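You operate a simulated robot arm through the tools that you are given. There is no shell and no other tool.

You are at the controls of a simulated two-armed robot. One attempt, no reset.

TASK
Dose a black bead on the grey cable entry, then fit the black gland and press it home.
Fine: the entry goes in the doser slide, which ends out.

Only the result counts: the job must be done as asked and must still hold three seconds after the hand-in. Knocking over, shifting, dropping, spilling or breaking anything else fails it.

THE ROBOT
Two 7-joint arms with three-finger grippers on one trunk that stands fixed in place. Base frame: the origin is at the foot of the trunk, x ahead of it, y to its left, z up. Units: cm, degrees, N and s.
The left shoulder is at [7, 16.5, 121.3], the right one opposite. With the tool pointing down near the work surface each hand reaches from about 36 to 88 cm from the base axis, measured 20 degrees to its own side. Payload 3.91 kg a hand.
The tool frame of a hand sits at the grasp point between the pads (the TCP): z along the fingers, y along the line on which they close. The tips reach 3 cm beyond it. Largest opening 11.6 cm; the body of the gripper starts 7.3 cm behind the TCP.
Orientation is that of the tool frame in the base frame, as a unit quaternion [x, y, z, w]. With the fingers straight down and closing along the base's y, the tool's x points along the base's -x, its y along +y and its z along -z.

THE INTERFACE
- The arms move only by the tool move_arm. It takes "left_moves", "right_moves" or both (then of equal length, played together; a hand with none holds still); each is a list of rows, each a list of 2 entries, a list of its own where there are three numbers: the shift along the tool's x, y, z in m, then the turn, a rotation vector about the tool's x, y, z in degrees. In form: [[[dx, dy, dz], [rx, ry, rz]], ...]. A call has 1 to 20 rows; each row is the pose to reach, as a shift and turn from the pose commanded when the call began, along the tool's axes at that moment. "left_gripper" and "right_gripper" are, for a hand that has rows, the closure in counts, from 0 (fully open) to 255 (shut), set as the call begins (left out, the last holds). Rows are played at 5 a second. More than 5 cm and 8.6 degrees between two rows, or a gripper value outside its range, and nothing of the call is played. Where a pose cannot be reached the arm comes as near as it can. A force on the tool above 80 N (or 10 N above the force at the start of the call, whichever is more), or a blocked arm, ends the call early, and 0.2 s more pass. Each finger travels about 15.3 cm/s and halts on what it meets, pressing with about 34 N; the grip force reading is that of the motor and also rises with nothing between the fingers. The clock runs only during rows and for 0.2 s after the last one: add rows that repeat a pose to give the fingers time. The reply holds the time, the measured pose of the TCP, the force on the tool along the base axes, the opening and the grip force, in the units named above and with some noise, with the torque about the TCP (base axes, N m) and any sound that the robot's microphone picked up.
- Cameras (640 x 400 px; columns grow to the right, rows downward): "scene" is now at [13.19, 3.47, 153.18]; the picture's right is [0.36, -0.93, 0.00], its down [-0.52, -0.20, -0.83] and it looks along [0.77, 0.29, -0.56] (base axes); focal length 338 px, centre (320, 200). "left" rides on the left gripper at [7.5, 1.7, -8.8] in its tool frame; the picture's right is [-0.22, 0.97, 0.00], its down [-0.70, -0.16, -0.70] and it looks along [-0.68, -0.16, 0.71] (tool axes); focal length 247 px, centre (320, 200). "right" rides on the right gripper at [5.2, 5.6, -8.8] in its tool frame; the picture's right is [-0.73, 0.68, 0.00], its down [-0.49, -0.52, -0.70] and it looks along [-0.48, -0.51, 0.71] (tool axes); focal length 247 px, centre (320, 200). There is no depth. A picture from a camera that has moved, and an enlarged one, comes with that camera's place and axes in the base frame and with its lens.
- get_image(camera): a new picture of that camera. It takes no simulated time.
- move_column(by): slides the trunk up (or, below 0, down) by that many cm; the arms and the scene camera ride with it, the base frame stays. It gives what a move gives, with no picture.
- turn_head(pan, tilt): turns the head with the scene camera to pan (to the left, within 86 degrees either way) and tilt (down, from -29 to 69), counted from straight ahead of the robot. It gives what a move gives.
- close_up(camera, box): a new picture of the part [left, top, right, bottom] of that camera's present view, enlarged. It takes no simulated time.
- finish_job(): hands the job in; it is judged then, once.

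Nothing tells you positions but the pictures and the camera data. Unless the task says otherwise, let go and move clear before handing in.

The tools are called after "Request:" as name(argument=value, ...) on one line, values as JSON. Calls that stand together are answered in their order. move_arm: Moves the arms, as the interface text tells. Its arguments: {"type":"object","properties":{"left_moves":{"type":"array","items":{"type":"array"}},"left_gripper":{"type":"number"},"right_moves":{"type":"array","items":{"type":"array"}},"right_gripper":{"type":"number"}},"required":[]} The other tools are called the same way: move_column (by) slides the trunk up or down; turn_head (pan, tilt) turns the head that bears the scene camera; get_image (camera) takes a picture; close_up (camera, box) takes an enlarged picture of a part of a camera's view; finish_job () hands the job in.

At the start:

```text
clock: 0.0
left_eef_pos: [44.45, 55.4, 123.11]
left_orientation: [0.0, 1.0, 0.0, 0.0]
left_wrist_force: [1.4, -0.2, -0.3]
left_ft_torque: [-0.01, 0.02, 0.01]
left_opening: 11.61
left_finger_force: 0.0
right_eef_pos: [43.46, 0.79, 131.74]
right_orientation: [0.001, 1.0, 0.0, 0.0]
right_wrist_force: [0.3, -0.5, 0.9]
right_ft_torque: [0.02, 0.02, 0.02]
right_opening: 11.59
right_finger_force: 0.0
trunk travel left (down, up): [-75.0, 9.0]
head pan, tilt: [20.9, 34.1]
```

scene: 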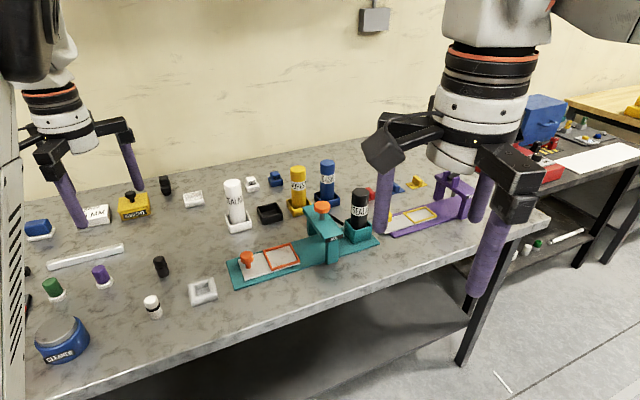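
right: 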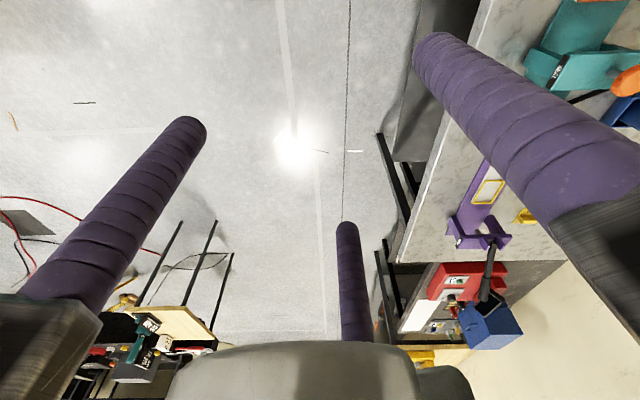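
left: 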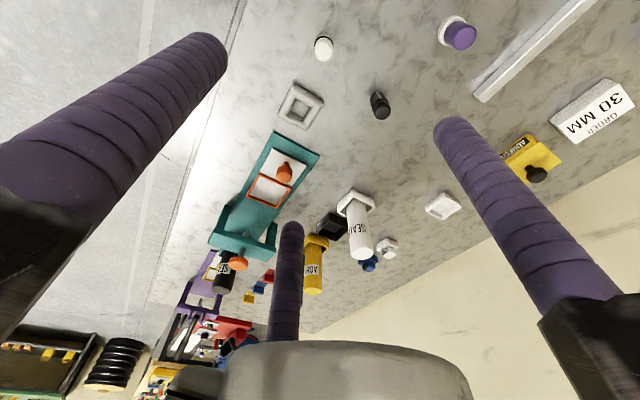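

I see a bench with teal and purple doser stations, tubes of sealant/adhesive, several small parts. I'll look closer at the parts before deciding anything.

Request:
close_up(camera="scene", box=[220, 140, 400, 300])

Request:
close_up(camera="scene", box=[20, 160, 220, 370])

Request:
close_up(camera="scene", box=[350, 150, 500, 250])

Request:
close_up(camera="left", box=[190, 60, 420, 310])

Request:
close_up(camera="left", box=[300, 0, 640, 220])

Request:
close_up(camera="scene", box=[220, 150, 320, 240])

```text
2.50 times, centred on (310, 220) of scene
camera zoom: at [13.19, 3.47, 153.18], right [0.36, -0.93, 0.0], down [-0.52, -0.2, -0.83], along [0.77, 0.29, -0.56], focal length 846 px, centre (345, 150)
```

zoom: 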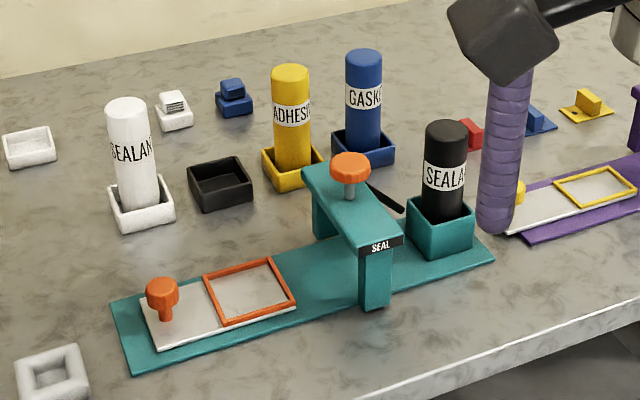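

```text
1.90 times, centred on (120, 265) of scene
camera zoom: at [13.19, 3.47, 153.18], right [0.36, -0.93, 0.0], down [-0.52, -0.2, -0.83], along [0.77, 0.29, -0.56], focal length 644 px, centre (701, 76)
```

zoom: 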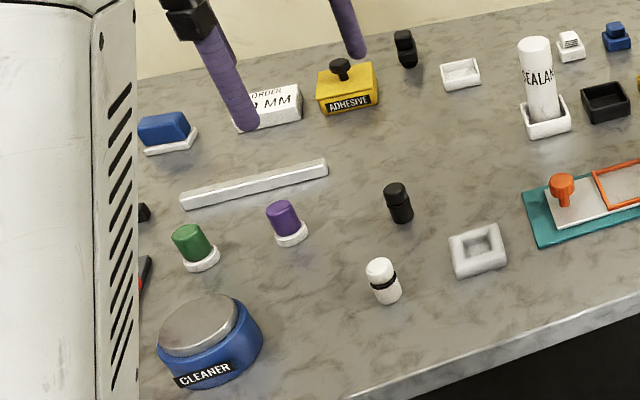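

```text
4.00 times, centred on (425, 200) of scene
camera zoom: at [13.19, 3.47, 153.18], right [0.36, -0.93, 0.0], down [-0.52, -0.2, -0.83], along [0.77, 0.29, -0.56], focal length 1353 px, centre (-100, 200)
```

zoom: 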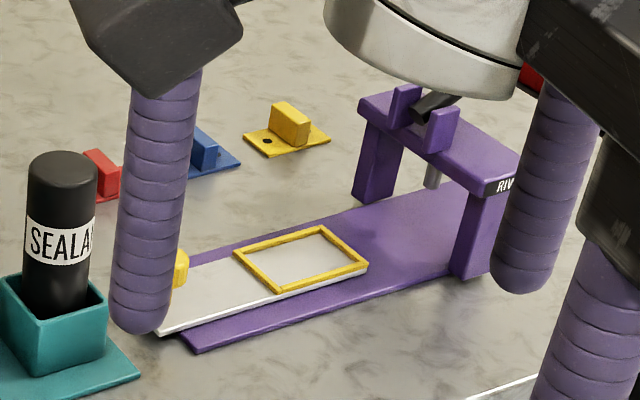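

```text
1.60 times, centred on (305, 185) of left
camera zoom: at [37.02, 57.14, 132.0], right [0.22, 0.97, 0.0], down [0.7, -0.16, 0.7], along [0.68, -0.16, -0.71], focal length 395 px, centre (344, 224)
```

zoom: 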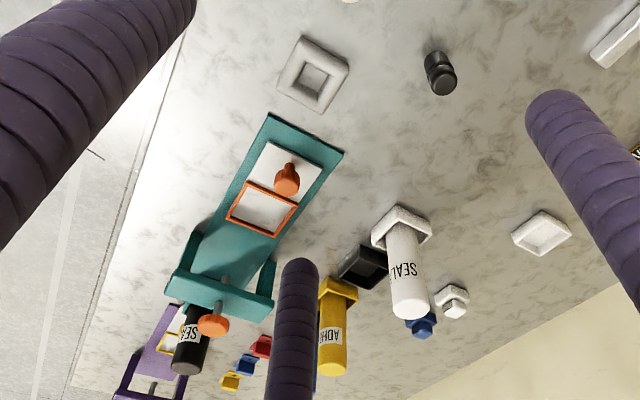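

```text
1.82 times, centred on (470, 110) of left
camera zoom: at [37.02, 57.14, 132.0], right [0.22, 0.97, 0.0], down [0.7, -0.16, 0.7], along [0.68, -0.16, -0.71], focal length 449 px, centre (47, 364)
```

zoom: 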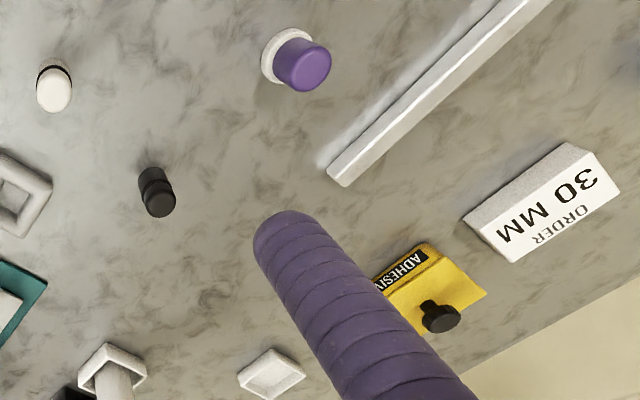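

```text
4.44 times, centred on (270, 195) of scene
camera zoom: at [13.19, 3.47, 153.18], right [0.36, -0.93, 0.0], down [-0.52, -0.2, -0.83], along [0.77, 0.29, -0.56], focal length 1504 px, centre (542, 222)
```

zoom: 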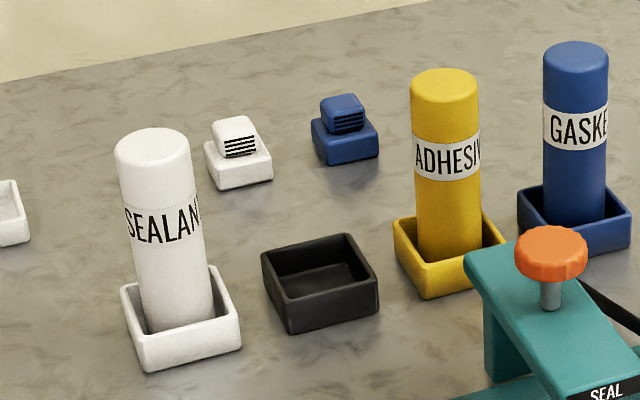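

The teal doser holds the black sealant tube, with its slide out. The grey entry is near (55, 50), the black gland near (58, 65), and the bench top near z 87. I'll move the left hand closer for a better look.

Request:
move_arm(left_moves=[[[-0.03, -0.01, 0.03], [0, 0, 0]], [[-0.06, -0.02, 0.06], [0, 0, 0]], [[-0.09, -0.03, 0.09], [0, 0, 0]], [[-0.12, -0.04, 0.12], [0, 0, 0]], [[-0.12, -0.04, 0.12], [0, 0, 0]]], left_gripper=0)

Request:
get_image(camera="left")

Request:
get_image(camera="scene")

```text
clock: 1.2
left_eef_pos: [56.35, 51.49, 111.17]
left_orientation: [0.0, 1.0, 0.0, 0.001]
left_wrist_force: [-0.1, -0.3, 0.1]
left_ft_torque: [-0.01, 0.01, -0.02]
left_opening: 11.6
left_finger_force: 0.1
right_eef_pos: [43.23, 0.87, 131.79]
right_orientation: [0.0, 1.0, 0.0, 0.0]
right_wrist_force: [-1.1, -0.6, -0.2]
right_ft_torque: [-0.01, -0.02, 0.02]
right_opening: 11.59
right_finger_force: 0.0
trunk travel left (down, up): [-75.0, 9.0]
head pan, tilt: [20.9, 34.1]
```

```text
taken
camera left: at [48.9, 53.11, 119.98], right [0.22, 0.97, 0.0], down [0.7, -0.16, 0.7], along [0.68, -0.16, -0.71], focal length 247 px, centre (320, 200)
```

left: 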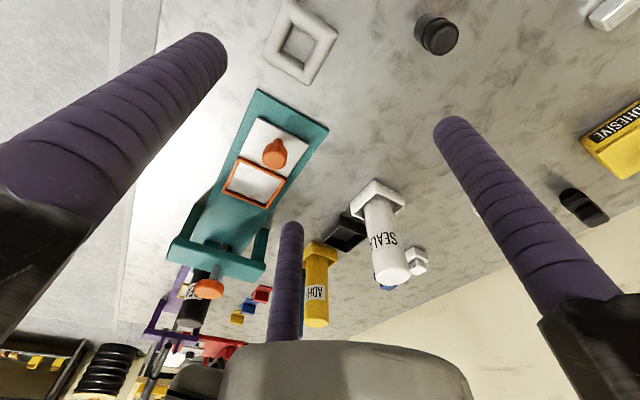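

```text
taken
camera scene: at [13.08, 3.44, 153.19], right [0.36, -0.93, 0.0], down [-0.52, -0.2, -0.83], along [0.77, 0.3, -0.56], focal length 338 px, centre (320, 200)
```

scene: 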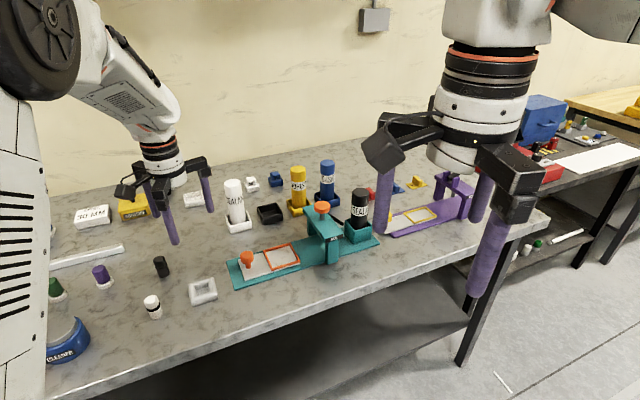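

The picture seems to show three fingers on the hand, so I'll test how it closes in free air before relying on that.

Request:
move_arm(left_moves=[[[0, 0, 0], [0, 0, 0]], [[0, 0, 0], [0, 0, 0]]], left_gripper=150)

Request:
get_image(camera="left")

Request:
close_up(camera="scene", box=[100, 120, 260, 320])

```text
clock: 1.8
left_eef_pos: [56.33, 51.4, 111.07]
left_orientation: [0.0, 1.0, 0.0, 0.0]
left_wrist_force: [-0.4, 0.8, -0.5]
left_ft_torque: [0.0, -0.02, -0.03]
left_opening: 4.79
left_finger_force: 0.1
right_eef_pos: [43.32, 0.89, 131.86]
right_orientation: [0.0, 1.0, 0.001, 0.0]
right_wrist_force: [-0.8, 1.1, 0.9]
right_ft_torque: [-0.03, -0.01, 0.01]
right_opening: 11.61
right_finger_force: 0.0
trunk travel left (down, up): [-75.0, 9.0]
head pan, tilt: [20.9, 34.1]
```

```text
taken
camera left: at [48.92, 53.13, 119.98], right [0.22, 0.97, 0.0], down [0.7, -0.16, 0.7], along [0.68, -0.16, -0.71], focal length 247 px, centre (320, 200)
```

left: 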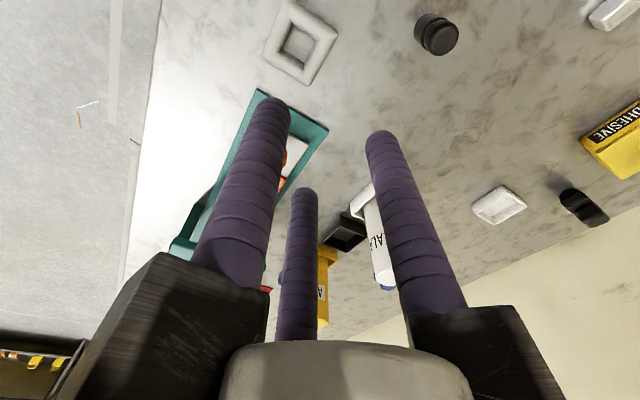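

```text
2.00 times, centred on (180, 220) of scene
camera zoom: at [13.14, 3.45, 153.18], right [0.36, -0.93, 0.0], down [-0.52, -0.2, -0.83], along [0.77, 0.3, -0.56], focal length 677 px, centre (600, 160)
```

zoom: 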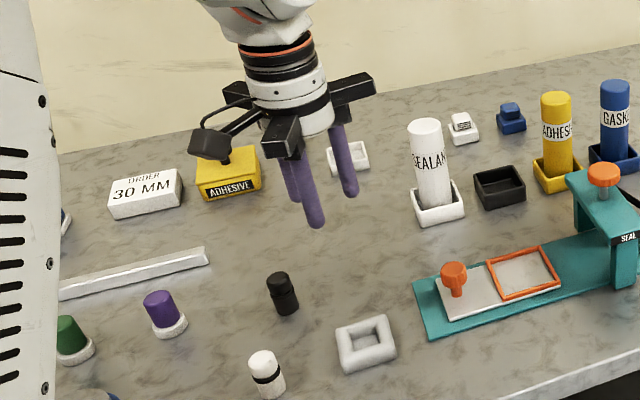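

The gripper is really a three-jaw concentric one: one finger on +y and two at ±120°. I'll open it and hover over the grey entry to measure.

Request:
move_arm(left_moves=[[[0.005, -0.006, 0.03], [0, 0, 0]], [[0.01, -0.012, 0.06], [0, 0, 0]], [[0.015, -0.019, 0.09], [0, 0, 0]], [[0.015, -0.019, 0.09], [0, 0, 0]]], left_gripper=0)

Request:
get_image(camera="left")

Request:
close_up(camera="scene", box=[130, 240, 240, 330])

```text
clock: 2.8
left_eef_pos: [54.99, 49.48, 102.07]
left_orientation: [0.0, 1.0, 0.0, 0.0]
left_wrist_force: [0.5, -1.2, -0.3]
left_ft_torque: [0.0, 0.02, 0.01]
left_opening: 11.57
left_finger_force: 0.0
right_eef_pos: [43.36, 0.89, 131.87]
right_orientation: [0.0, 1.0, 0.0, 0.001]
right_wrist_force: [-0.4, 0.1, 0.2]
right_ft_torque: [0.0, -0.03, 0.03]
right_opening: 11.58
right_finger_force: 0.1
trunk travel left (down, up): [-75.0, 9.0]
head pan, tilt: [20.9, 34.1]
```

```text
taken
camera left: at [47.55, 51.15, 110.98], right [0.22, 0.97, 0.0], down [0.7, -0.16, 0.7], along [0.68, -0.16, -0.71], focal length 247 px, centre (320, 200)
```

left: 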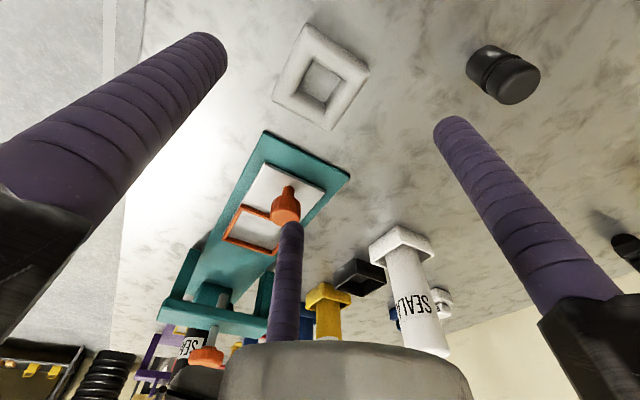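

```text
4.44 times, centred on (185, 285) of scene
camera zoom: at [13.17, 3.47, 153.18], right [0.36, -0.93, 0.0], down [-0.52, -0.2, -0.83], along [0.77, 0.29, -0.56], focal length 1504 px, centre (920, -178)
```

zoom: 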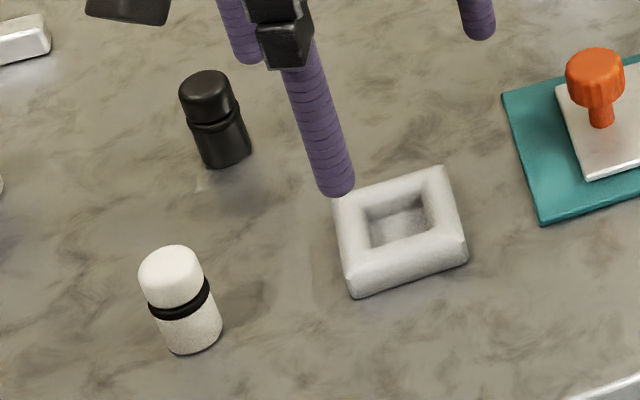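

The grey square ring should be the cable entry. Before committing, I'll check the other parts that could be a gland.

Request:
turn_head(pan=45, tilt=34)

Request:
get_image(camera="scene")

Request:
close_up(camera="scene", box=[180, 140, 480, 340])

Request:
turn_head(pan=-10, tilt=30)

Request:
get_image(camera="scene")

Request:
close_up(camera="left", box=[250, 0, 410, 140])

Request:
close_up(camera="left", box=[130, 120, 370, 380])

```text
clock: 3.7
left_eef_pos: [54.94, 49.46, 102.06]
left_orientation: [0.001, 1.0, 0.0, 0.0]
left_wrist_force: [0.2, -0.6, -0.3]
left_ft_torque: [-0.01, -0.01, 0.01]
left_opening: 11.57
left_finger_force: 0.1
right_eef_pos: [43.38, 0.89, 131.81]
right_orientation: [0.001, 1.0, 0.001, 0.0]
right_wrist_force: [-0.3, -1.0, 0.1]
right_ft_torque: [-0.04, 0.01, 0.01]
right_opening: 11.61
right_finger_force: 0.1
trunk travel left (down, up): [-75.0, 9.0]
head pan, tilt: [45.0, 34.0]
```

```text
taken
camera scene: at [11.2, 6.58, 153.19], right [0.71, -0.71, 0.0], down [-0.4, -0.4, -0.83], along [0.59, 0.59, -0.56], focal length 338 px, centre (320, 200)
```

scene: 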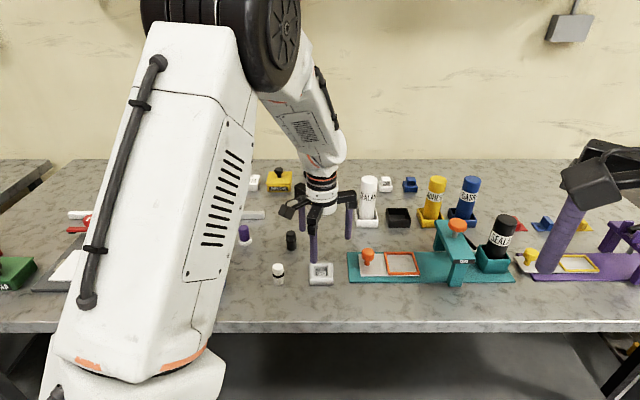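

```text
2.00 times, centred on (330, 240) of scene
camera zoom: at [11.2, 6.58, 153.19], right [0.71, -0.71, 0.0], down [-0.4, -0.4, -0.83], along [0.59, 0.59, -0.56], focal length 677 px, centre (300, 120)
```

zoom: 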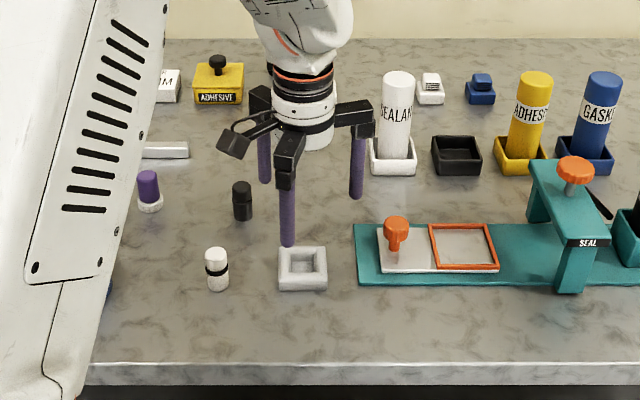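

```text
clock: 4.9
left_eef_pos: [55.03, 49.4, 102.11]
left_orientation: [0.0, 1.0, 0.0, 0.0]
left_wrist_force: [0.9, -0.2, 0.3]
left_ft_torque: [0.0, 0.01, 0.01]
left_opening: 11.6
left_finger_force: 0.0
right_eef_pos: [43.41, 0.87, 131.76]
right_orientation: [0.0, 1.0, 0.0, 0.0]
right_wrist_force: [0.3, -0.4, -0.8]
right_ft_torque: [-0.01, -0.01, 0.01]
right_opening: 11.56
right_finger_force: 0.0
trunk travel left (down, up): [-75.0, 9.0]
head pan, tilt: [-10.0, 30.0]
```

```text
taken
camera scene: at [13.83, -1.24, 153.82], right [-0.17, -0.98, 0.0], down [-0.49, 0.09, -0.87], along [0.85, -0.15, -0.5], focal length 338 px, centre (320, 200)
```

scene: 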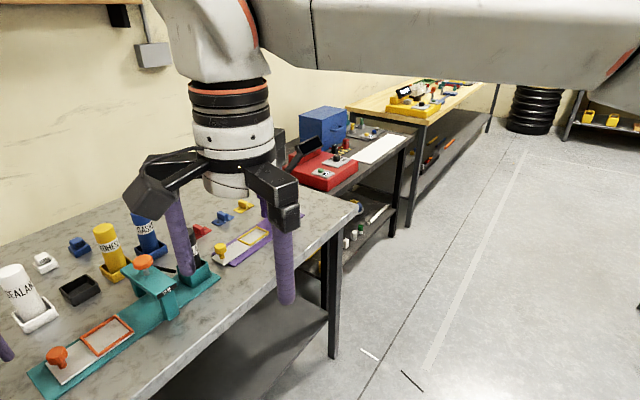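

```text
2.86 times, centred on (330, 70) of left
camera zoom: at [47.57, 51.16, 111.01], right [0.22, 0.97, 0.0], down [0.7, -0.16, 0.7], along [0.68, -0.16, -0.71], focal length 706 px, centre (291, 571)
```

zoom: 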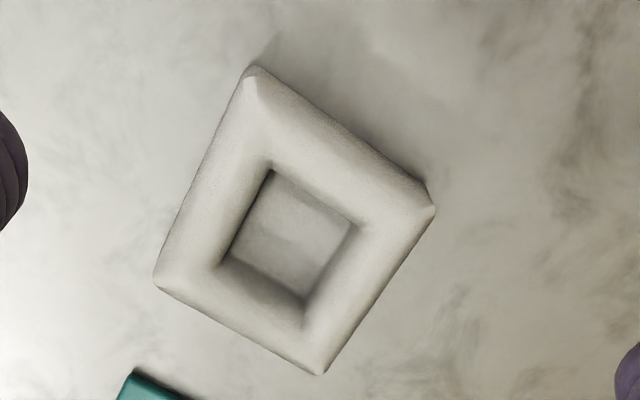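

```text
1.54 times, centred on (250, 250) of left
camera zoom: at [47.57, 51.16, 111.01], right [0.22, 0.97, 0.0], down [0.7, -0.16, 0.7], along [0.68, -0.16, -0.71], focal length 380 px, centre (428, 123)
```

zoom: 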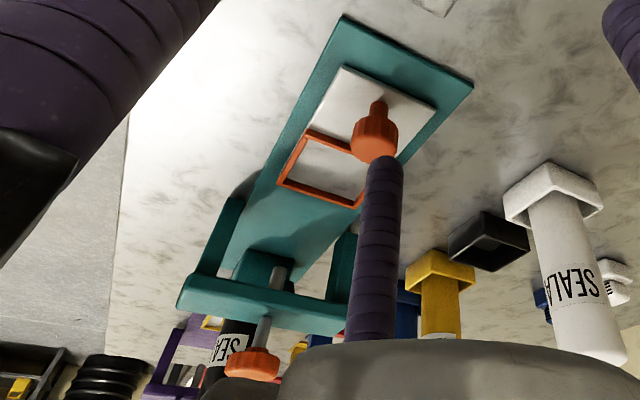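

The black cylinder looks like the gland, but there's another black part at the back. I'll look at it and at the switch-like parts.

Request:
turn_head(pan=32, tilt=34)

Request:
get_image(camera="scene")

Request:
close_up(camera="left", box=[440, 10, 640, 270])

```text
clock: 6.0
left_eef_pos: [54.96, 49.34, 102.14]
left_orientation: [0.0, 1.0, 0.0, 0.001]
left_wrist_force: [0.1, -0.6, -0.9]
left_ft_torque: [0.0, -0.02, 0.01]
left_opening: 11.58
left_finger_force: 0.0
right_eef_pos: [43.45, 0.85, 131.69]
right_orientation: [0.0, 1.0, 0.001, 0.0]
right_wrist_force: [-0.5, 0.3, -0.2]
right_ft_torque: [0.0, -0.01, -0.02]
right_opening: 11.58
right_finger_force: 0.0
trunk travel left (down, up): [-75.0, 9.0]
head pan, tilt: [32.0, 34.0]
```

```text
taken
camera scene: at [12.44, 5.01, 153.19], right [0.53, -0.85, 0.0], down [-0.47, -0.3, -0.83], along [0.7, 0.44, -0.56], focal length 338 px, centre (320, 200)
```

scene: 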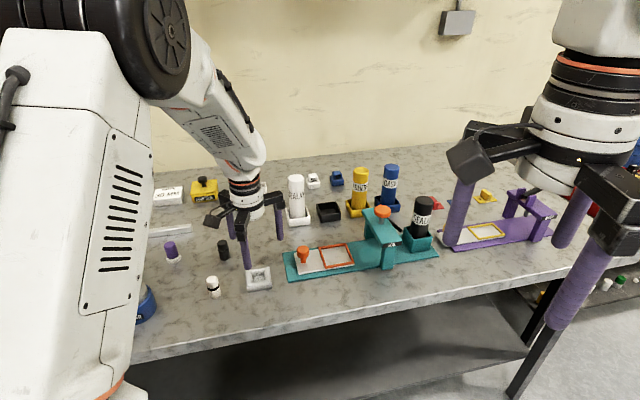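

```text
1.54 times, centred on (540, 140) of left
camera zoom: at [47.57, 51.15, 111.01], right [0.22, 0.97, 0.0], down [0.7, -0.16, 0.7], along [0.68, -0.16, -0.71], focal length 380 px, centre (-18, 292)
```

zoom: 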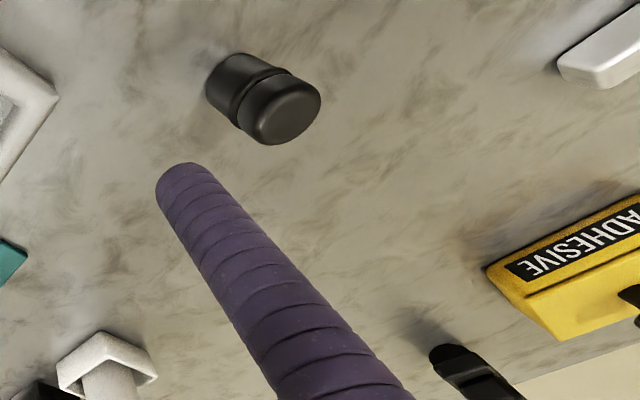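

The bench and everything on it is turned about 45° from the base axes, and the entry is a roughly 6.5 cm square near (55.4, 49.7). I'll turn the left hand -45° to line up with the bench and look down on the entry from lower.

Request:
move_arm(left_moves=[[[-0.001, 0.001, 0.005], [0, 0, -7.5]], [[-0.002, 0.001, 0.01], [0, 0, -15]], [[-0.002, 0.002, 0.015], [0, 0, -22.5]], [[-0.003, 0.002, 0.02], [0, 0, -30]], [[-0.004, 0.003, 0.025], [0, 0, -37.5]], [[-0.004, 0.003, 0.03], [0, 0, -45]], [[-0.004, 0.003, 0.03], [0, 0, -45]]])

Request:
get_image(camera="left")

Request:
close_up(camera="scene", box=[180, 180, 300, 310])

Request:
close_up(camera="scene", box=[270, 180, 450, 290])

```text
clock: 7.6
left_eef_pos: [55.52, 49.81, 99.14]
left_orientation: [-0.383, 0.924, 0.0, 0.0]
left_wrist_force: [0.3, 0.8, 0.3]
left_ft_torque: [-0.01, 0.03, 0.01]
left_opening: 11.59
left_finger_force: 0.0
right_eef_pos: [43.34, 0.78, 131.78]
right_orientation: [0.0, 1.0, 0.0, 0.0]
right_wrist_force: [-0.2, 0.6, -0.1]
right_ft_torque: [0.0, -0.01, 0.0]
right_opening: 11.61
right_finger_force: 0.0
trunk travel left (down, up): [-75.0, 9.0]
head pan, tilt: [32.0, 34.0]
```

```text
taken
camera left: at [48.95, 45.71, 108.05], right [-0.53, 0.85, 0.0], down [0.6, 0.38, 0.7], along [0.59, 0.37, -0.71], focal length 247 px, centre (320, 200)
```

left: 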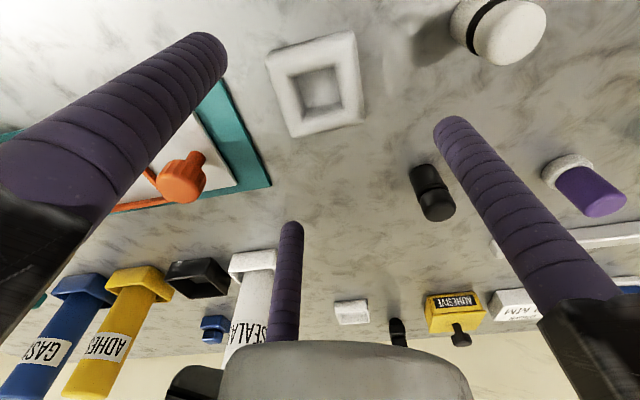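

```text
3.08 times, centred on (240, 245) of scene
camera zoom: at [12.42, 5.01, 153.2], right [0.53, -0.85, 0.0], down [-0.47, -0.3, -0.83], along [0.7, 0.44, -0.56], focal length 1041 px, centre (566, 62)
```

zoom: 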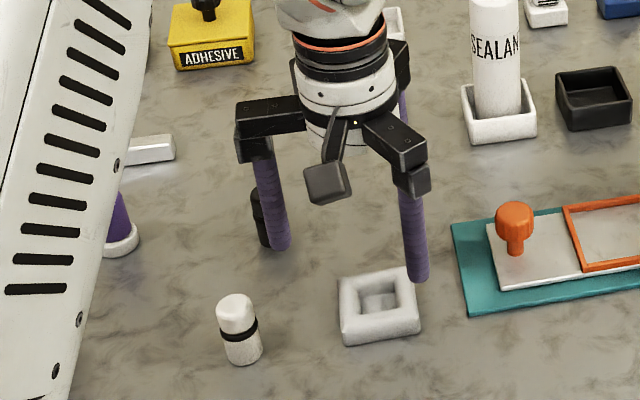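

```text
3.56 times, centred on (360, 235) of scene
camera zoom: at [12.42, 5.01, 153.2], right [0.53, -0.85, 0.0], down [-0.47, -0.3, -0.83], along [0.7, 0.44, -0.56], focal length 1203 px, centre (178, 76)
```

zoom: 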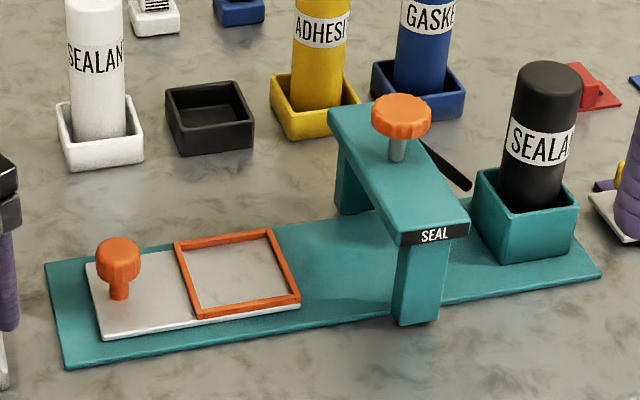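

The entry is almost centred under the hand: centre about p=4.0, q=74.2 along and across the bench, top z about 90. I'll descend part way and check the clearance from both cameras.

Request:
move_arm(left_moves=[[[0.002, 0.0, 0.03], [0, 0, 0]], [[0.002, 0.001, 0.05], [0, 0, 0]], [[0.002, 0.001, 0.062], [0, 0, 0]], [[0.002, 0.001, 0.062], [0, 0, 0]]], left_gripper=10)

Request:
get_image(camera="left")

Request:
close_up(camera="scene", box=[190, 220, 310, 310])

```text
clock: 8.6
left_eef_pos: [55.09, 49.71, 92.9]
left_orientation: [-0.383, 0.924, 0.0, 0.0]
left_wrist_force: [0.4, -1.2, 0.3]
left_ft_torque: [0.0, 0.03, 0.04]
left_opening: 11.18
left_finger_force: 0.0
right_eef_pos: [43.33, 0.98, 131.82]
right_orientation: [-0.001, 1.0, 0.0, 0.001]
right_wrist_force: [-0.3, 0.6, 0.3]
right_ft_torque: [0.02, 0.0, 0.02]
right_opening: 11.58
right_finger_force: 0.0
trunk travel left (down, up): [-75.0, 9.0]
head pan, tilt: [32.0, 34.0]
```

```text
taken
camera left: at [48.65, 45.68, 101.78], right [-0.53, 0.85, 0.0], down [0.61, 0.38, 0.7], along [0.59, 0.37, -0.71], focal length 247 px, centre (320, 200)
```

left: 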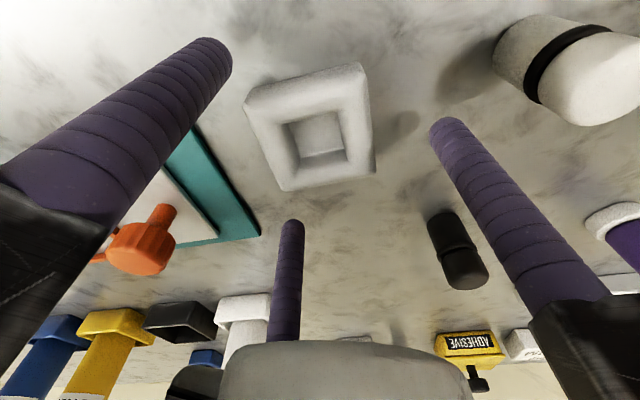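

```text
4.44 times, centred on (250, 265) of scene
camera zoom: at [12.45, 5.02, 153.19], right [0.53, -0.85, 0.0], down [-0.47, -0.3, -0.83], along [0.7, 0.44, -0.56], focal length 1504 px, centre (631, -89)
```

zoom: 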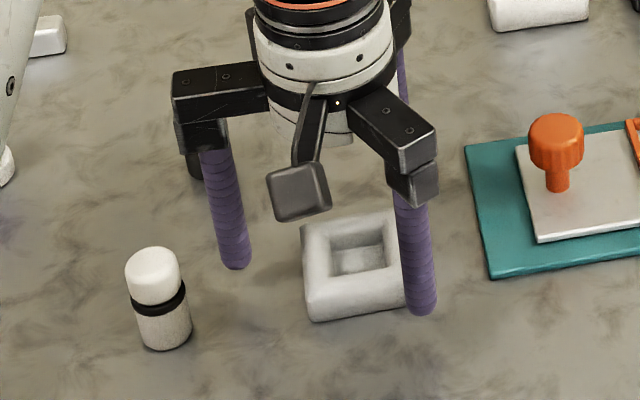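

The entry sits centred between the jaws. I'll lower about 1 cm and close gently.

Request:
move_arm(left_moves=[[[0.0, -0.001, 0.006], [0, 0, 0]], [[0.0, -0.001, 0.011], [0, 0, 0]], [[0.0, -0.001, 0.011], [0, 0, 0]]])

Request:
get_image(camera="left")

Request:
close_up(camera="scene", box=[190, 220, 310, 310])

```text
clock: 9.4
left_eef_pos: [55.08, 49.52, 91.8]
left_orientation: [-0.383, 0.924, -0.001, 0.0]
left_wrist_force: [0.8, 1.2, 0.6]
left_ft_torque: [0.0, -0.02, 0.04]
left_opening: 11.16
left_finger_force: 0.0
right_eef_pos: [43.35, 0.91, 131.63]
right_orientation: [0.0, 1.0, 0.0, 0.0]
right_wrist_force: [-1.0, -0.5, 0.0]
right_ft_torque: [-0.02, 0.0, -0.01]
right_opening: 11.6
right_finger_force: 0.2
trunk travel left (down, up): [-75.0, 9.0]
head pan, tilt: [32.0, 34.0]
```

```text
taken
camera left: at [48.68, 45.55, 100.64], right [-0.53, 0.85, 0.0], down [0.61, 0.38, 0.7], along [0.59, 0.37, -0.71], focal length 247 px, centre (320, 200)
```

left: 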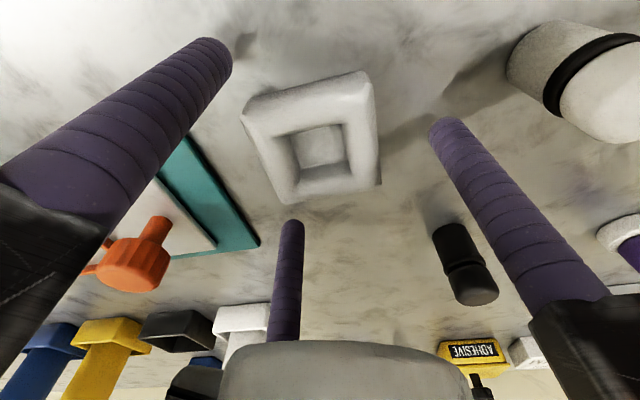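

```text
4.44 times, centred on (250, 265) of scene
camera zoom: at [12.41, 5.0, 153.2], right [0.53, -0.85, 0.0], down [-0.47, -0.3, -0.83], along [0.7, 0.44, -0.56], focal length 1504 px, centre (631, -89)
```

zoom: 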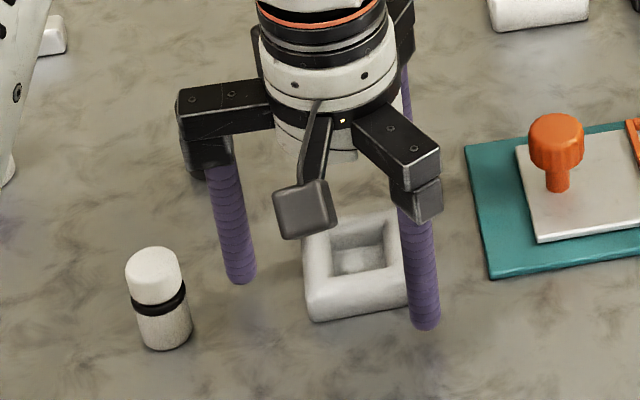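

Clearances look fine and nothing is touching. I'll close the jaws on the entry.

Request:
move_arm(left_moves=[[[0, 0, 0], [0, 0, 0]], [[0, 0, 0], [0, 0, 0]], [[0, 0, 0], [0, 0, 0]], [[0, 0, 0], [0, 0, 0]]], left_gripper=255)

Request:
get_image(camera="left")

Request:
close_up(camera="scene", box=[190, 220, 310, 310])

```text
clock: 10.4
left_eef_pos: [55.14, 49.66, 91.73]
left_orientation: [-0.383, 0.924, 0.0, 0.0]
left_wrist_force: [0.8, -1.0, -0.4]
left_ft_torque: [-0.02, 0.02, 0.02]
left_opening: 7.28
left_finger_force: 34.0
right_eef_pos: [43.39, 0.83, 131.84]
right_orientation: [0.0, 1.0, 0.0, 0.0]
right_wrist_force: [0.8, -0.3, 0.4]
right_ft_torque: [0.0, 0.03, 0.0]
right_opening: 11.61
right_finger_force: 0.1
trunk travel left (down, up): [-75.0, 9.0]
head pan, tilt: [32.0, 34.0]
```

```text
taken
camera left: at [48.7, 45.57, 100.64], right [-0.53, 0.85, 0.0], down [0.61, 0.38, 0.7], along [0.59, 0.37, -0.71], focal length 247 px, centre (320, 200)
```

left: 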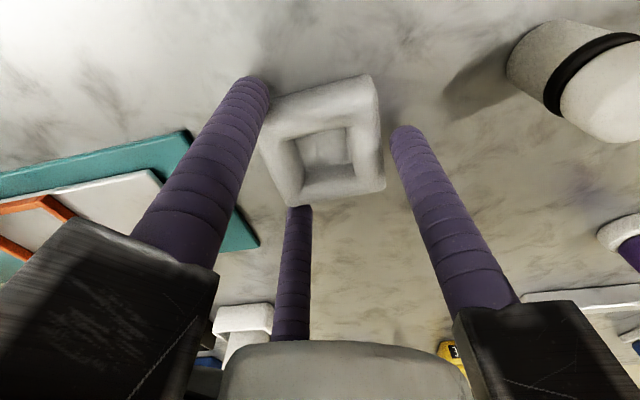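

```text
4.44 times, centred on (250, 265) of scene
camera zoom: at [12.44, 5.02, 153.19], right [0.53, -0.85, 0.0], down [-0.47, -0.3, -0.83], along [0.7, 0.44, -0.56], focal length 1504 px, centre (631, -89)
```

zoom: 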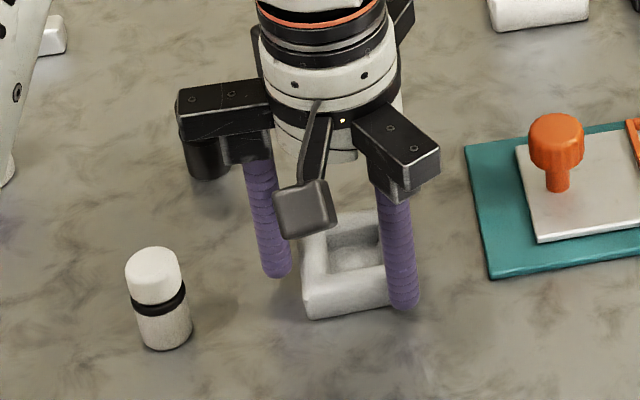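

The jaws are coupled: the front and back fingers grip at R=3.6 and the left finger isn't quite touching. I'll do a small lift to see whether the entry hangs level.

Request:
move_arm(left_moves=[[[0, 0, -0.005], [0, 0, 0]], [[0, 0, -0.015], [0, 0, 0]], [[0, 0, -0.015], [0, 0, 0]]])

Request:
get_image(camera="left")

Request:
close_up(camera="scene", box=[190, 220, 310, 310])

```text
clock: 11.2
left_eef_pos: [55.2, 49.77, 93.35]
left_orientation: [-0.382, 0.924, 0.0, 0.0]
left_wrist_force: [0.4, 0.7, -1.2]
left_ft_torque: [0.0, -0.04, -0.01]
left_opening: 7.24
left_finger_force: 33.9
right_eef_pos: [43.46, 0.83, 131.66]
right_orientation: [0.0, 1.0, 0.001, 0.0]
right_wrist_force: [-0.4, -0.5, -0.9]
right_ft_torque: [0.0, 0.0, -0.03]
right_opening: 11.61
right_finger_force: 0.0
trunk travel left (down, up): [-75.0, 9.0]
head pan, tilt: [32.0, 34.0]
```

```text
taken
camera left: at [48.73, 45.66, 102.2], right [-0.53, 0.85, 0.0], down [0.61, 0.38, 0.7], along [0.59, 0.37, -0.71], focal length 247 px, centre (320, 200)
```

left: 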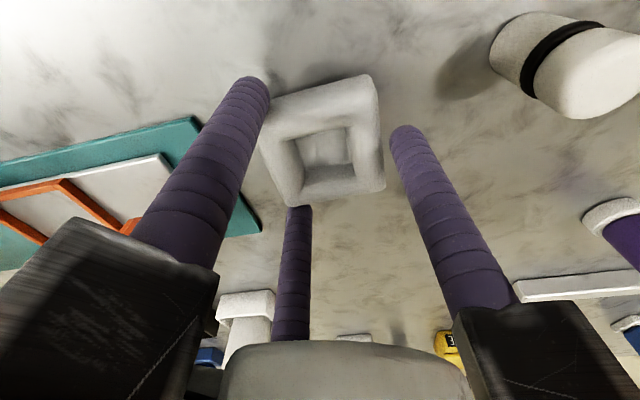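

```text
4.44 times, centred on (250, 265) of scene
camera zoom: at [12.47, 5.04, 153.19], right [0.53, -0.85, 0.0], down [-0.47, -0.3, -0.83], along [0.7, 0.44, -0.56], focal length 1504 px, centre (631, -89)
```

zoom: 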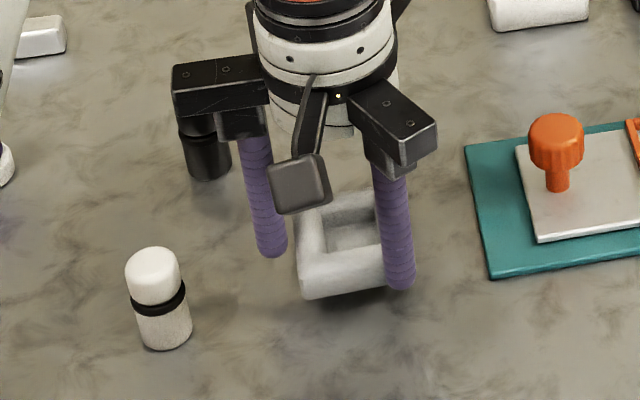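

The entry hangs level and firm. I'll lift it and carry it over above the doser slide, then look.

Request:
move_arm(left_moves=[[[0, 0, -0.03], [0, 0, 0]], [[0, 0, -0.06], [0, 0, 0]], [[-0.003, -0.03, -0.075], [0, 0, 0]], [[-0.008, -0.07, -0.077], [0, 0, 0]], [[-0.013, -0.11, -0.077], [0, 0, 0]], [[-0.018, -0.15, -0.077], [0, 0, 0]], [[-0.022, -0.185, -0.077], [0, 0, 0]], [[-0.023, -0.2076, -0.077], [0, 0, 0]], [[-0.023, -0.2076, -0.077], [0, 0, 0]]])

Request:
get_image(camera="left")

Request:
get_image(camera="scene")

Request:
close_up(camera="scene", box=[270, 160, 450, 290])

```text
clock: 13.2
left_eef_pos: [71.64, 36.69, 101.02]
left_orientation: [-0.382, 0.924, 0.0, 0.0]
left_wrist_force: [-0.8, -0.1, -2.0]
left_ft_torque: [0.03, -0.04, 0.0]
left_opening: 7.28
left_finger_force: 34.6
right_eef_pos: [43.35, 0.96, 131.71]
right_orientation: [0.001, 1.0, 0.0, 0.0]
right_wrist_force: [0.2, -0.1, -0.8]
right_ft_torque: [-0.01, -0.01, -0.04]
right_opening: 11.61
right_finger_force: 0.1
trunk travel left (down, up): [-75.0, 9.0]
head pan, tilt: [32.0, 34.0]
```

```text
taken
camera left: at [65.06, 32.74, 109.97], right [-0.53, 0.85, 0.0], down [0.6, 0.38, 0.7], along [0.59, 0.37, -0.71], focal length 247 px, centre (320, 200)
```

left: 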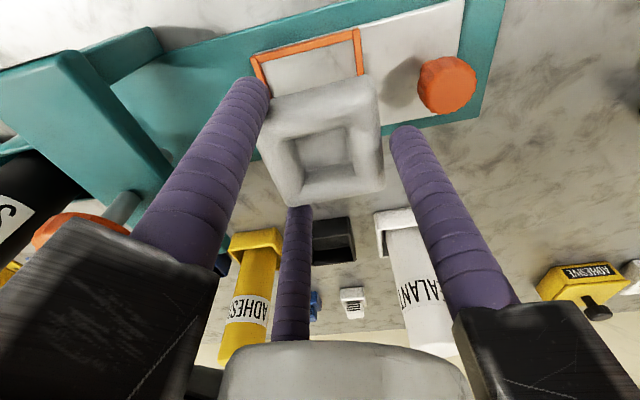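

```text
taken
camera scene: at [12.4, 5.04, 153.2], right [0.53, -0.85, 0.0], down [-0.47, -0.3, -0.83], along [0.7, 0.44, -0.56], focal length 338 px, centre (320, 200)
```

scene: 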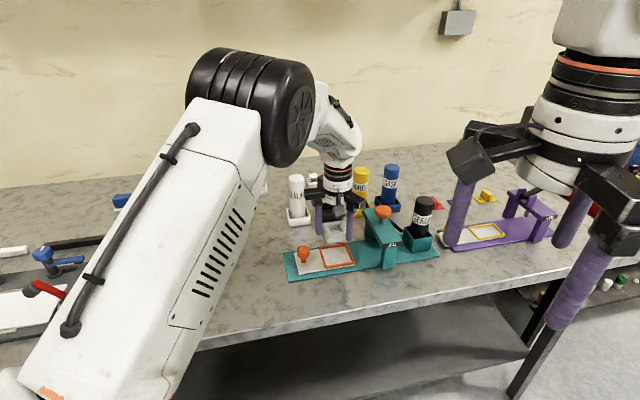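

```text
3.08 times, centred on (360, 225) of scene
camera zoom: at [12.4, 5.04, 153.2], right [0.53, -0.85, 0.0], down [-0.47, -0.3, -0.83], along [0.7, 0.44, -0.56], focal length 1041 px, centre (197, 123)
```

zoom: 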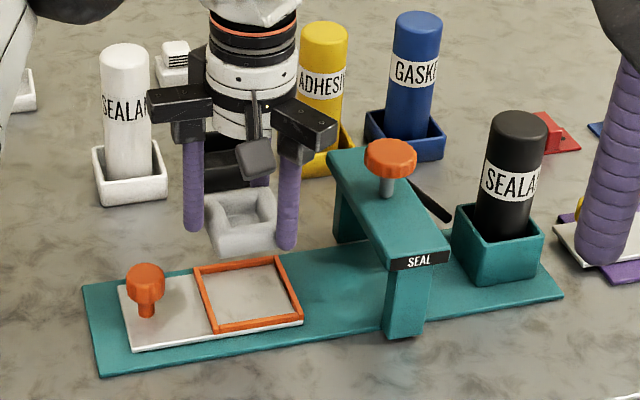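

The frame centre measures about p=25.0, q=76.9, so I need a few mm of correction. I'll shift and descend to just above the border, then look.

Request:
move_arm(left_moves=[[[-0.003, -0.004, 0.02], [0, 0, 0]], [[-0.003, -0.004, 0.045], [0, 0, 0]], [[-0.003, -0.004, 0.064], [0, 0, 0]], [[-0.003, -0.004, 0.064], [0, 0, 0]]])

Request:
get_image(camera="left")

Request:
close_up(camera="scene", box=[280, 200, 380, 290])

Request:
close_up(camera="left", box=[220, 40, 440, 230])

```text
clock: 14.2
left_eef_pos: [71.92, 36.59, 94.61]
left_orientation: [-0.383, 0.924, 0.0, -0.001]
left_wrist_force: [-0.6, 0.2, -0.6]
left_ft_torque: [0.02, -0.01, -0.01]
left_opening: 7.26
left_finger_force: 33.5
right_eef_pos: [43.43, 0.88, 131.68]
right_orientation: [0.001, 1.0, -0.001, 0.0]
right_wrist_force: [-0.3, -0.1, -0.1]
right_ft_torque: [0.0, 0.0, 0.01]
right_opening: 11.6
right_finger_force: 0.1
trunk travel left (down, up): [-75.0, 9.0]
head pan, tilt: [32.0, 34.0]
```

```text
taken
camera left: at [65.49, 32.54, 103.59], right [-0.53, 0.85, 0.0], down [0.61, 0.38, 0.7], along [0.59, 0.37, -0.71], focal length 247 px, centre (320, 200)
```

left: 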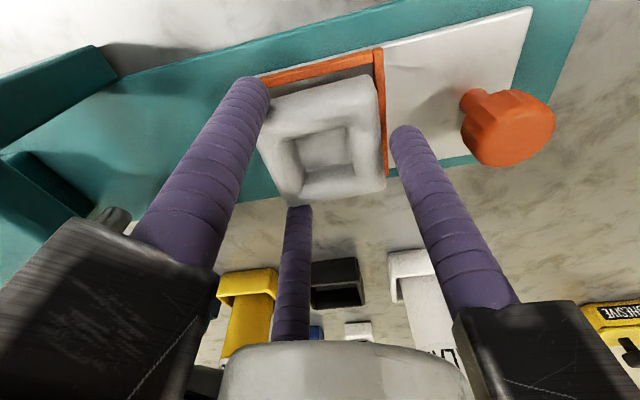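

```text
4.44 times, centred on (330, 245) of scene
camera zoom: at [12.44, 5.01, 153.19], right [0.53, -0.85, 0.0], down [-0.47, -0.3, -0.83], along [0.7, 0.44, -0.56], focal length 1504 px, centre (276, 0)
```

zoom: 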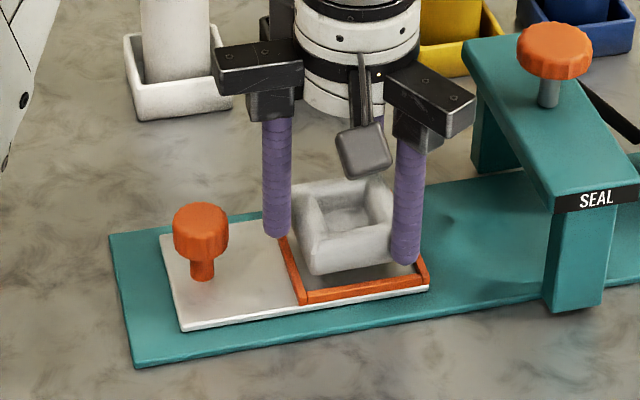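

```text
2.11 times, centred on (330, 135) of left
camera zoom: at [65.49, 32.54, 103.59], right [-0.53, 0.85, 0.0], down [0.61, 0.38, 0.7], along [0.59, 0.37, -0.71], focal length 520 px, centre (299, 337)
```

zoom: 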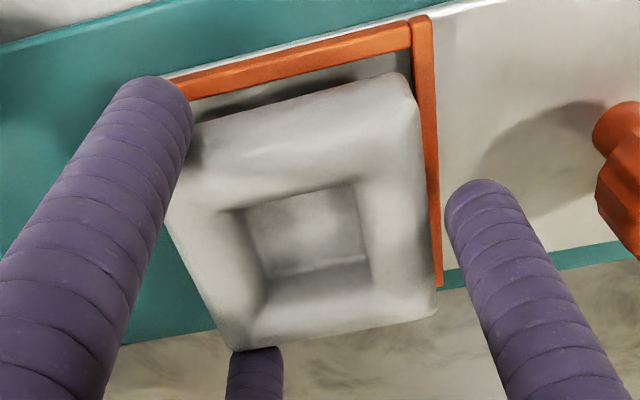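

The entry is centred left-right and about 3 mm too far forward. I'll shift it toward the wall and lower it gently into the frame.

Request:
move_arm(left_moves=[[[-0.003, 0, 0.0], [0, 0, 0]], [[-0.003, 0, 0.005], [0, 0, 0]], [[-0.003, 0, 0.01], [0, 0, 0]], [[-0.003, 0, 0.01], [0, 0, 0]]])

Request:
close_up(camera="scene", box=[280, 200, 380, 290])

Request:
close_up(camera="left", box=[220, 40, 440, 230])

```text
clock: 15.2
left_eef_pos: [72.12, 36.73, 93.75]
left_orientation: [-0.383, 0.924, 0.0, 0.001]
left_wrist_force: [0.4, 0.0, -0.2]
left_ft_torque: [0.01, -0.01, -0.03]
left_opening: 7.27
left_finger_force: 34.1
right_eef_pos: [43.42, 0.82, 131.76]
right_orientation: [0.0, 1.0, 0.0, 0.0]
right_wrist_force: [0.2, -0.5, 0.4]
right_ft_torque: [-0.02, 0.0, 0.0]
right_opening: 11.62
right_finger_force: 0.0
trunk travel left (down, up): [-75.0, 9.0]
head pan, tilt: [32.0, 34.0]
```

```text
4.44 times, centred on (330, 245) of scene
camera zoom: at [12.44, 5.01, 153.19], right [0.53, -0.85, 0.0], down [-0.47, -0.3, -0.83], along [0.7, 0.44, -0.56], focal length 1504 px, centre (276, 0)
```

zoom: 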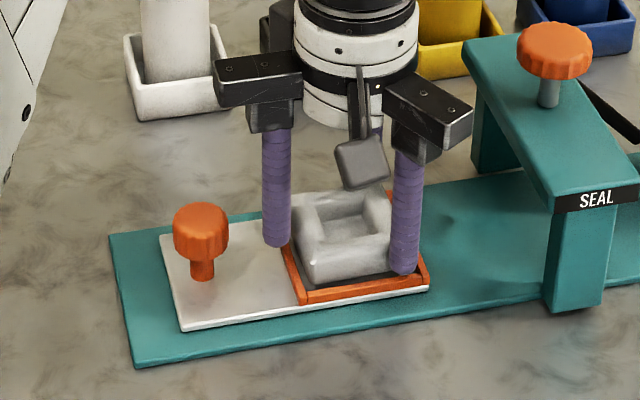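

```text
2.11 times, centred on (330, 135) of left
camera zoom: at [65.73, 32.72, 102.55], right [-0.53, 0.85, 0.0], down [0.61, 0.38, 0.7], along [0.59, 0.37, -0.71], focal length 520 px, centre (299, 337)
```

zoom: 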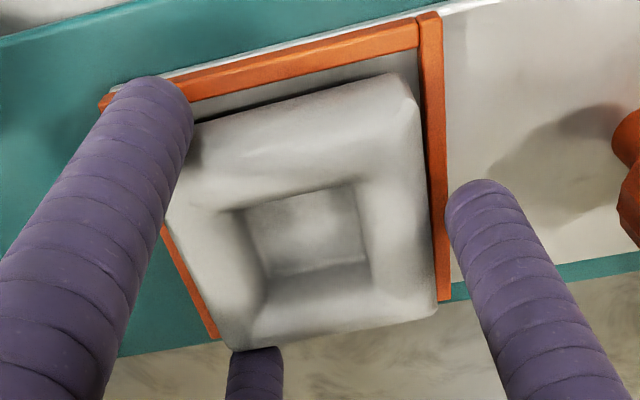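

Nearly aligned. I'll add 1.5 mm to the right and lower further while watching the force.

Request:
move_arm(left_moves=[[[0, -0.0015, 0.002], [0, 0, 0]], [[0, -0.0015, 0.004], [0, 0, 0]], [[0, -0.0015, 0.006], [0, 0, 0]], [[0, -0.0015, 0.006], [0, 0, 0]]])

Request:
close_up(camera="scene", box=[280, 200, 380, 290])

Request:
close_up(camera="left", box=[220, 40, 440, 230])

```text
clock: 16.2
left_eef_pos: [72.32, 36.78, 93.08]
left_orientation: [-0.383, 0.924, 0.0, 0.0]
left_wrist_force: [0.0, -1.1, -1.3]
left_ft_torque: [-0.03, -0.01, -0.04]
left_opening: 7.26
left_finger_force: 34.2
right_eef_pos: [43.47, 0.79, 131.69]
right_orientation: [0.0, 1.0, 0.0, 0.0]
right_wrist_force: [-0.1, -0.8, -1.1]
right_ft_torque: [-0.01, -0.05, 0.02]
right_opening: 11.59
right_finger_force: 0.0
trunk travel left (down, up): [-75.0, 9.0]
head pan, tilt: [32.0, 34.0]
```

```text
4.44 times, centred on (330, 245) of scene
camera zoom: at [12.45, 5.01, 153.19], right [0.53, -0.85, 0.0], down [-0.47, -0.3, -0.83], along [0.7, 0.44, -0.56], focal length 1504 px, centre (276, 0)
```

zoom: 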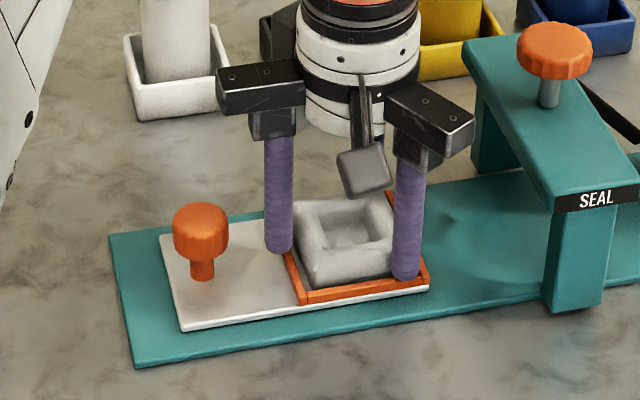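

```text
2.11 times, centred on (330, 135) of left
camera zoom: at [65.84, 32.63, 101.97], right [-0.53, 0.85, 0.0], down [0.61, 0.38, 0.7], along [0.59, 0.37, -0.71], focal length 520 px, centre (299, 337)
```

zoom: 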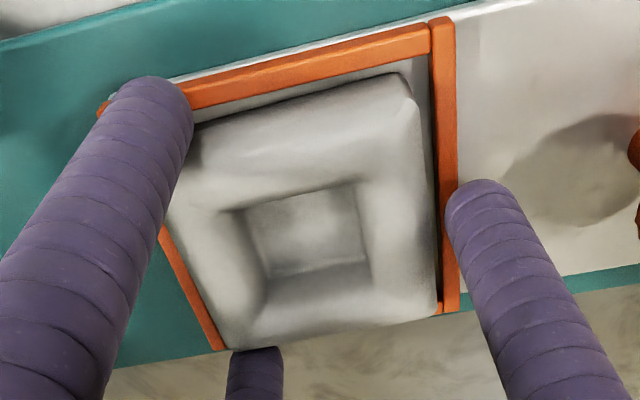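

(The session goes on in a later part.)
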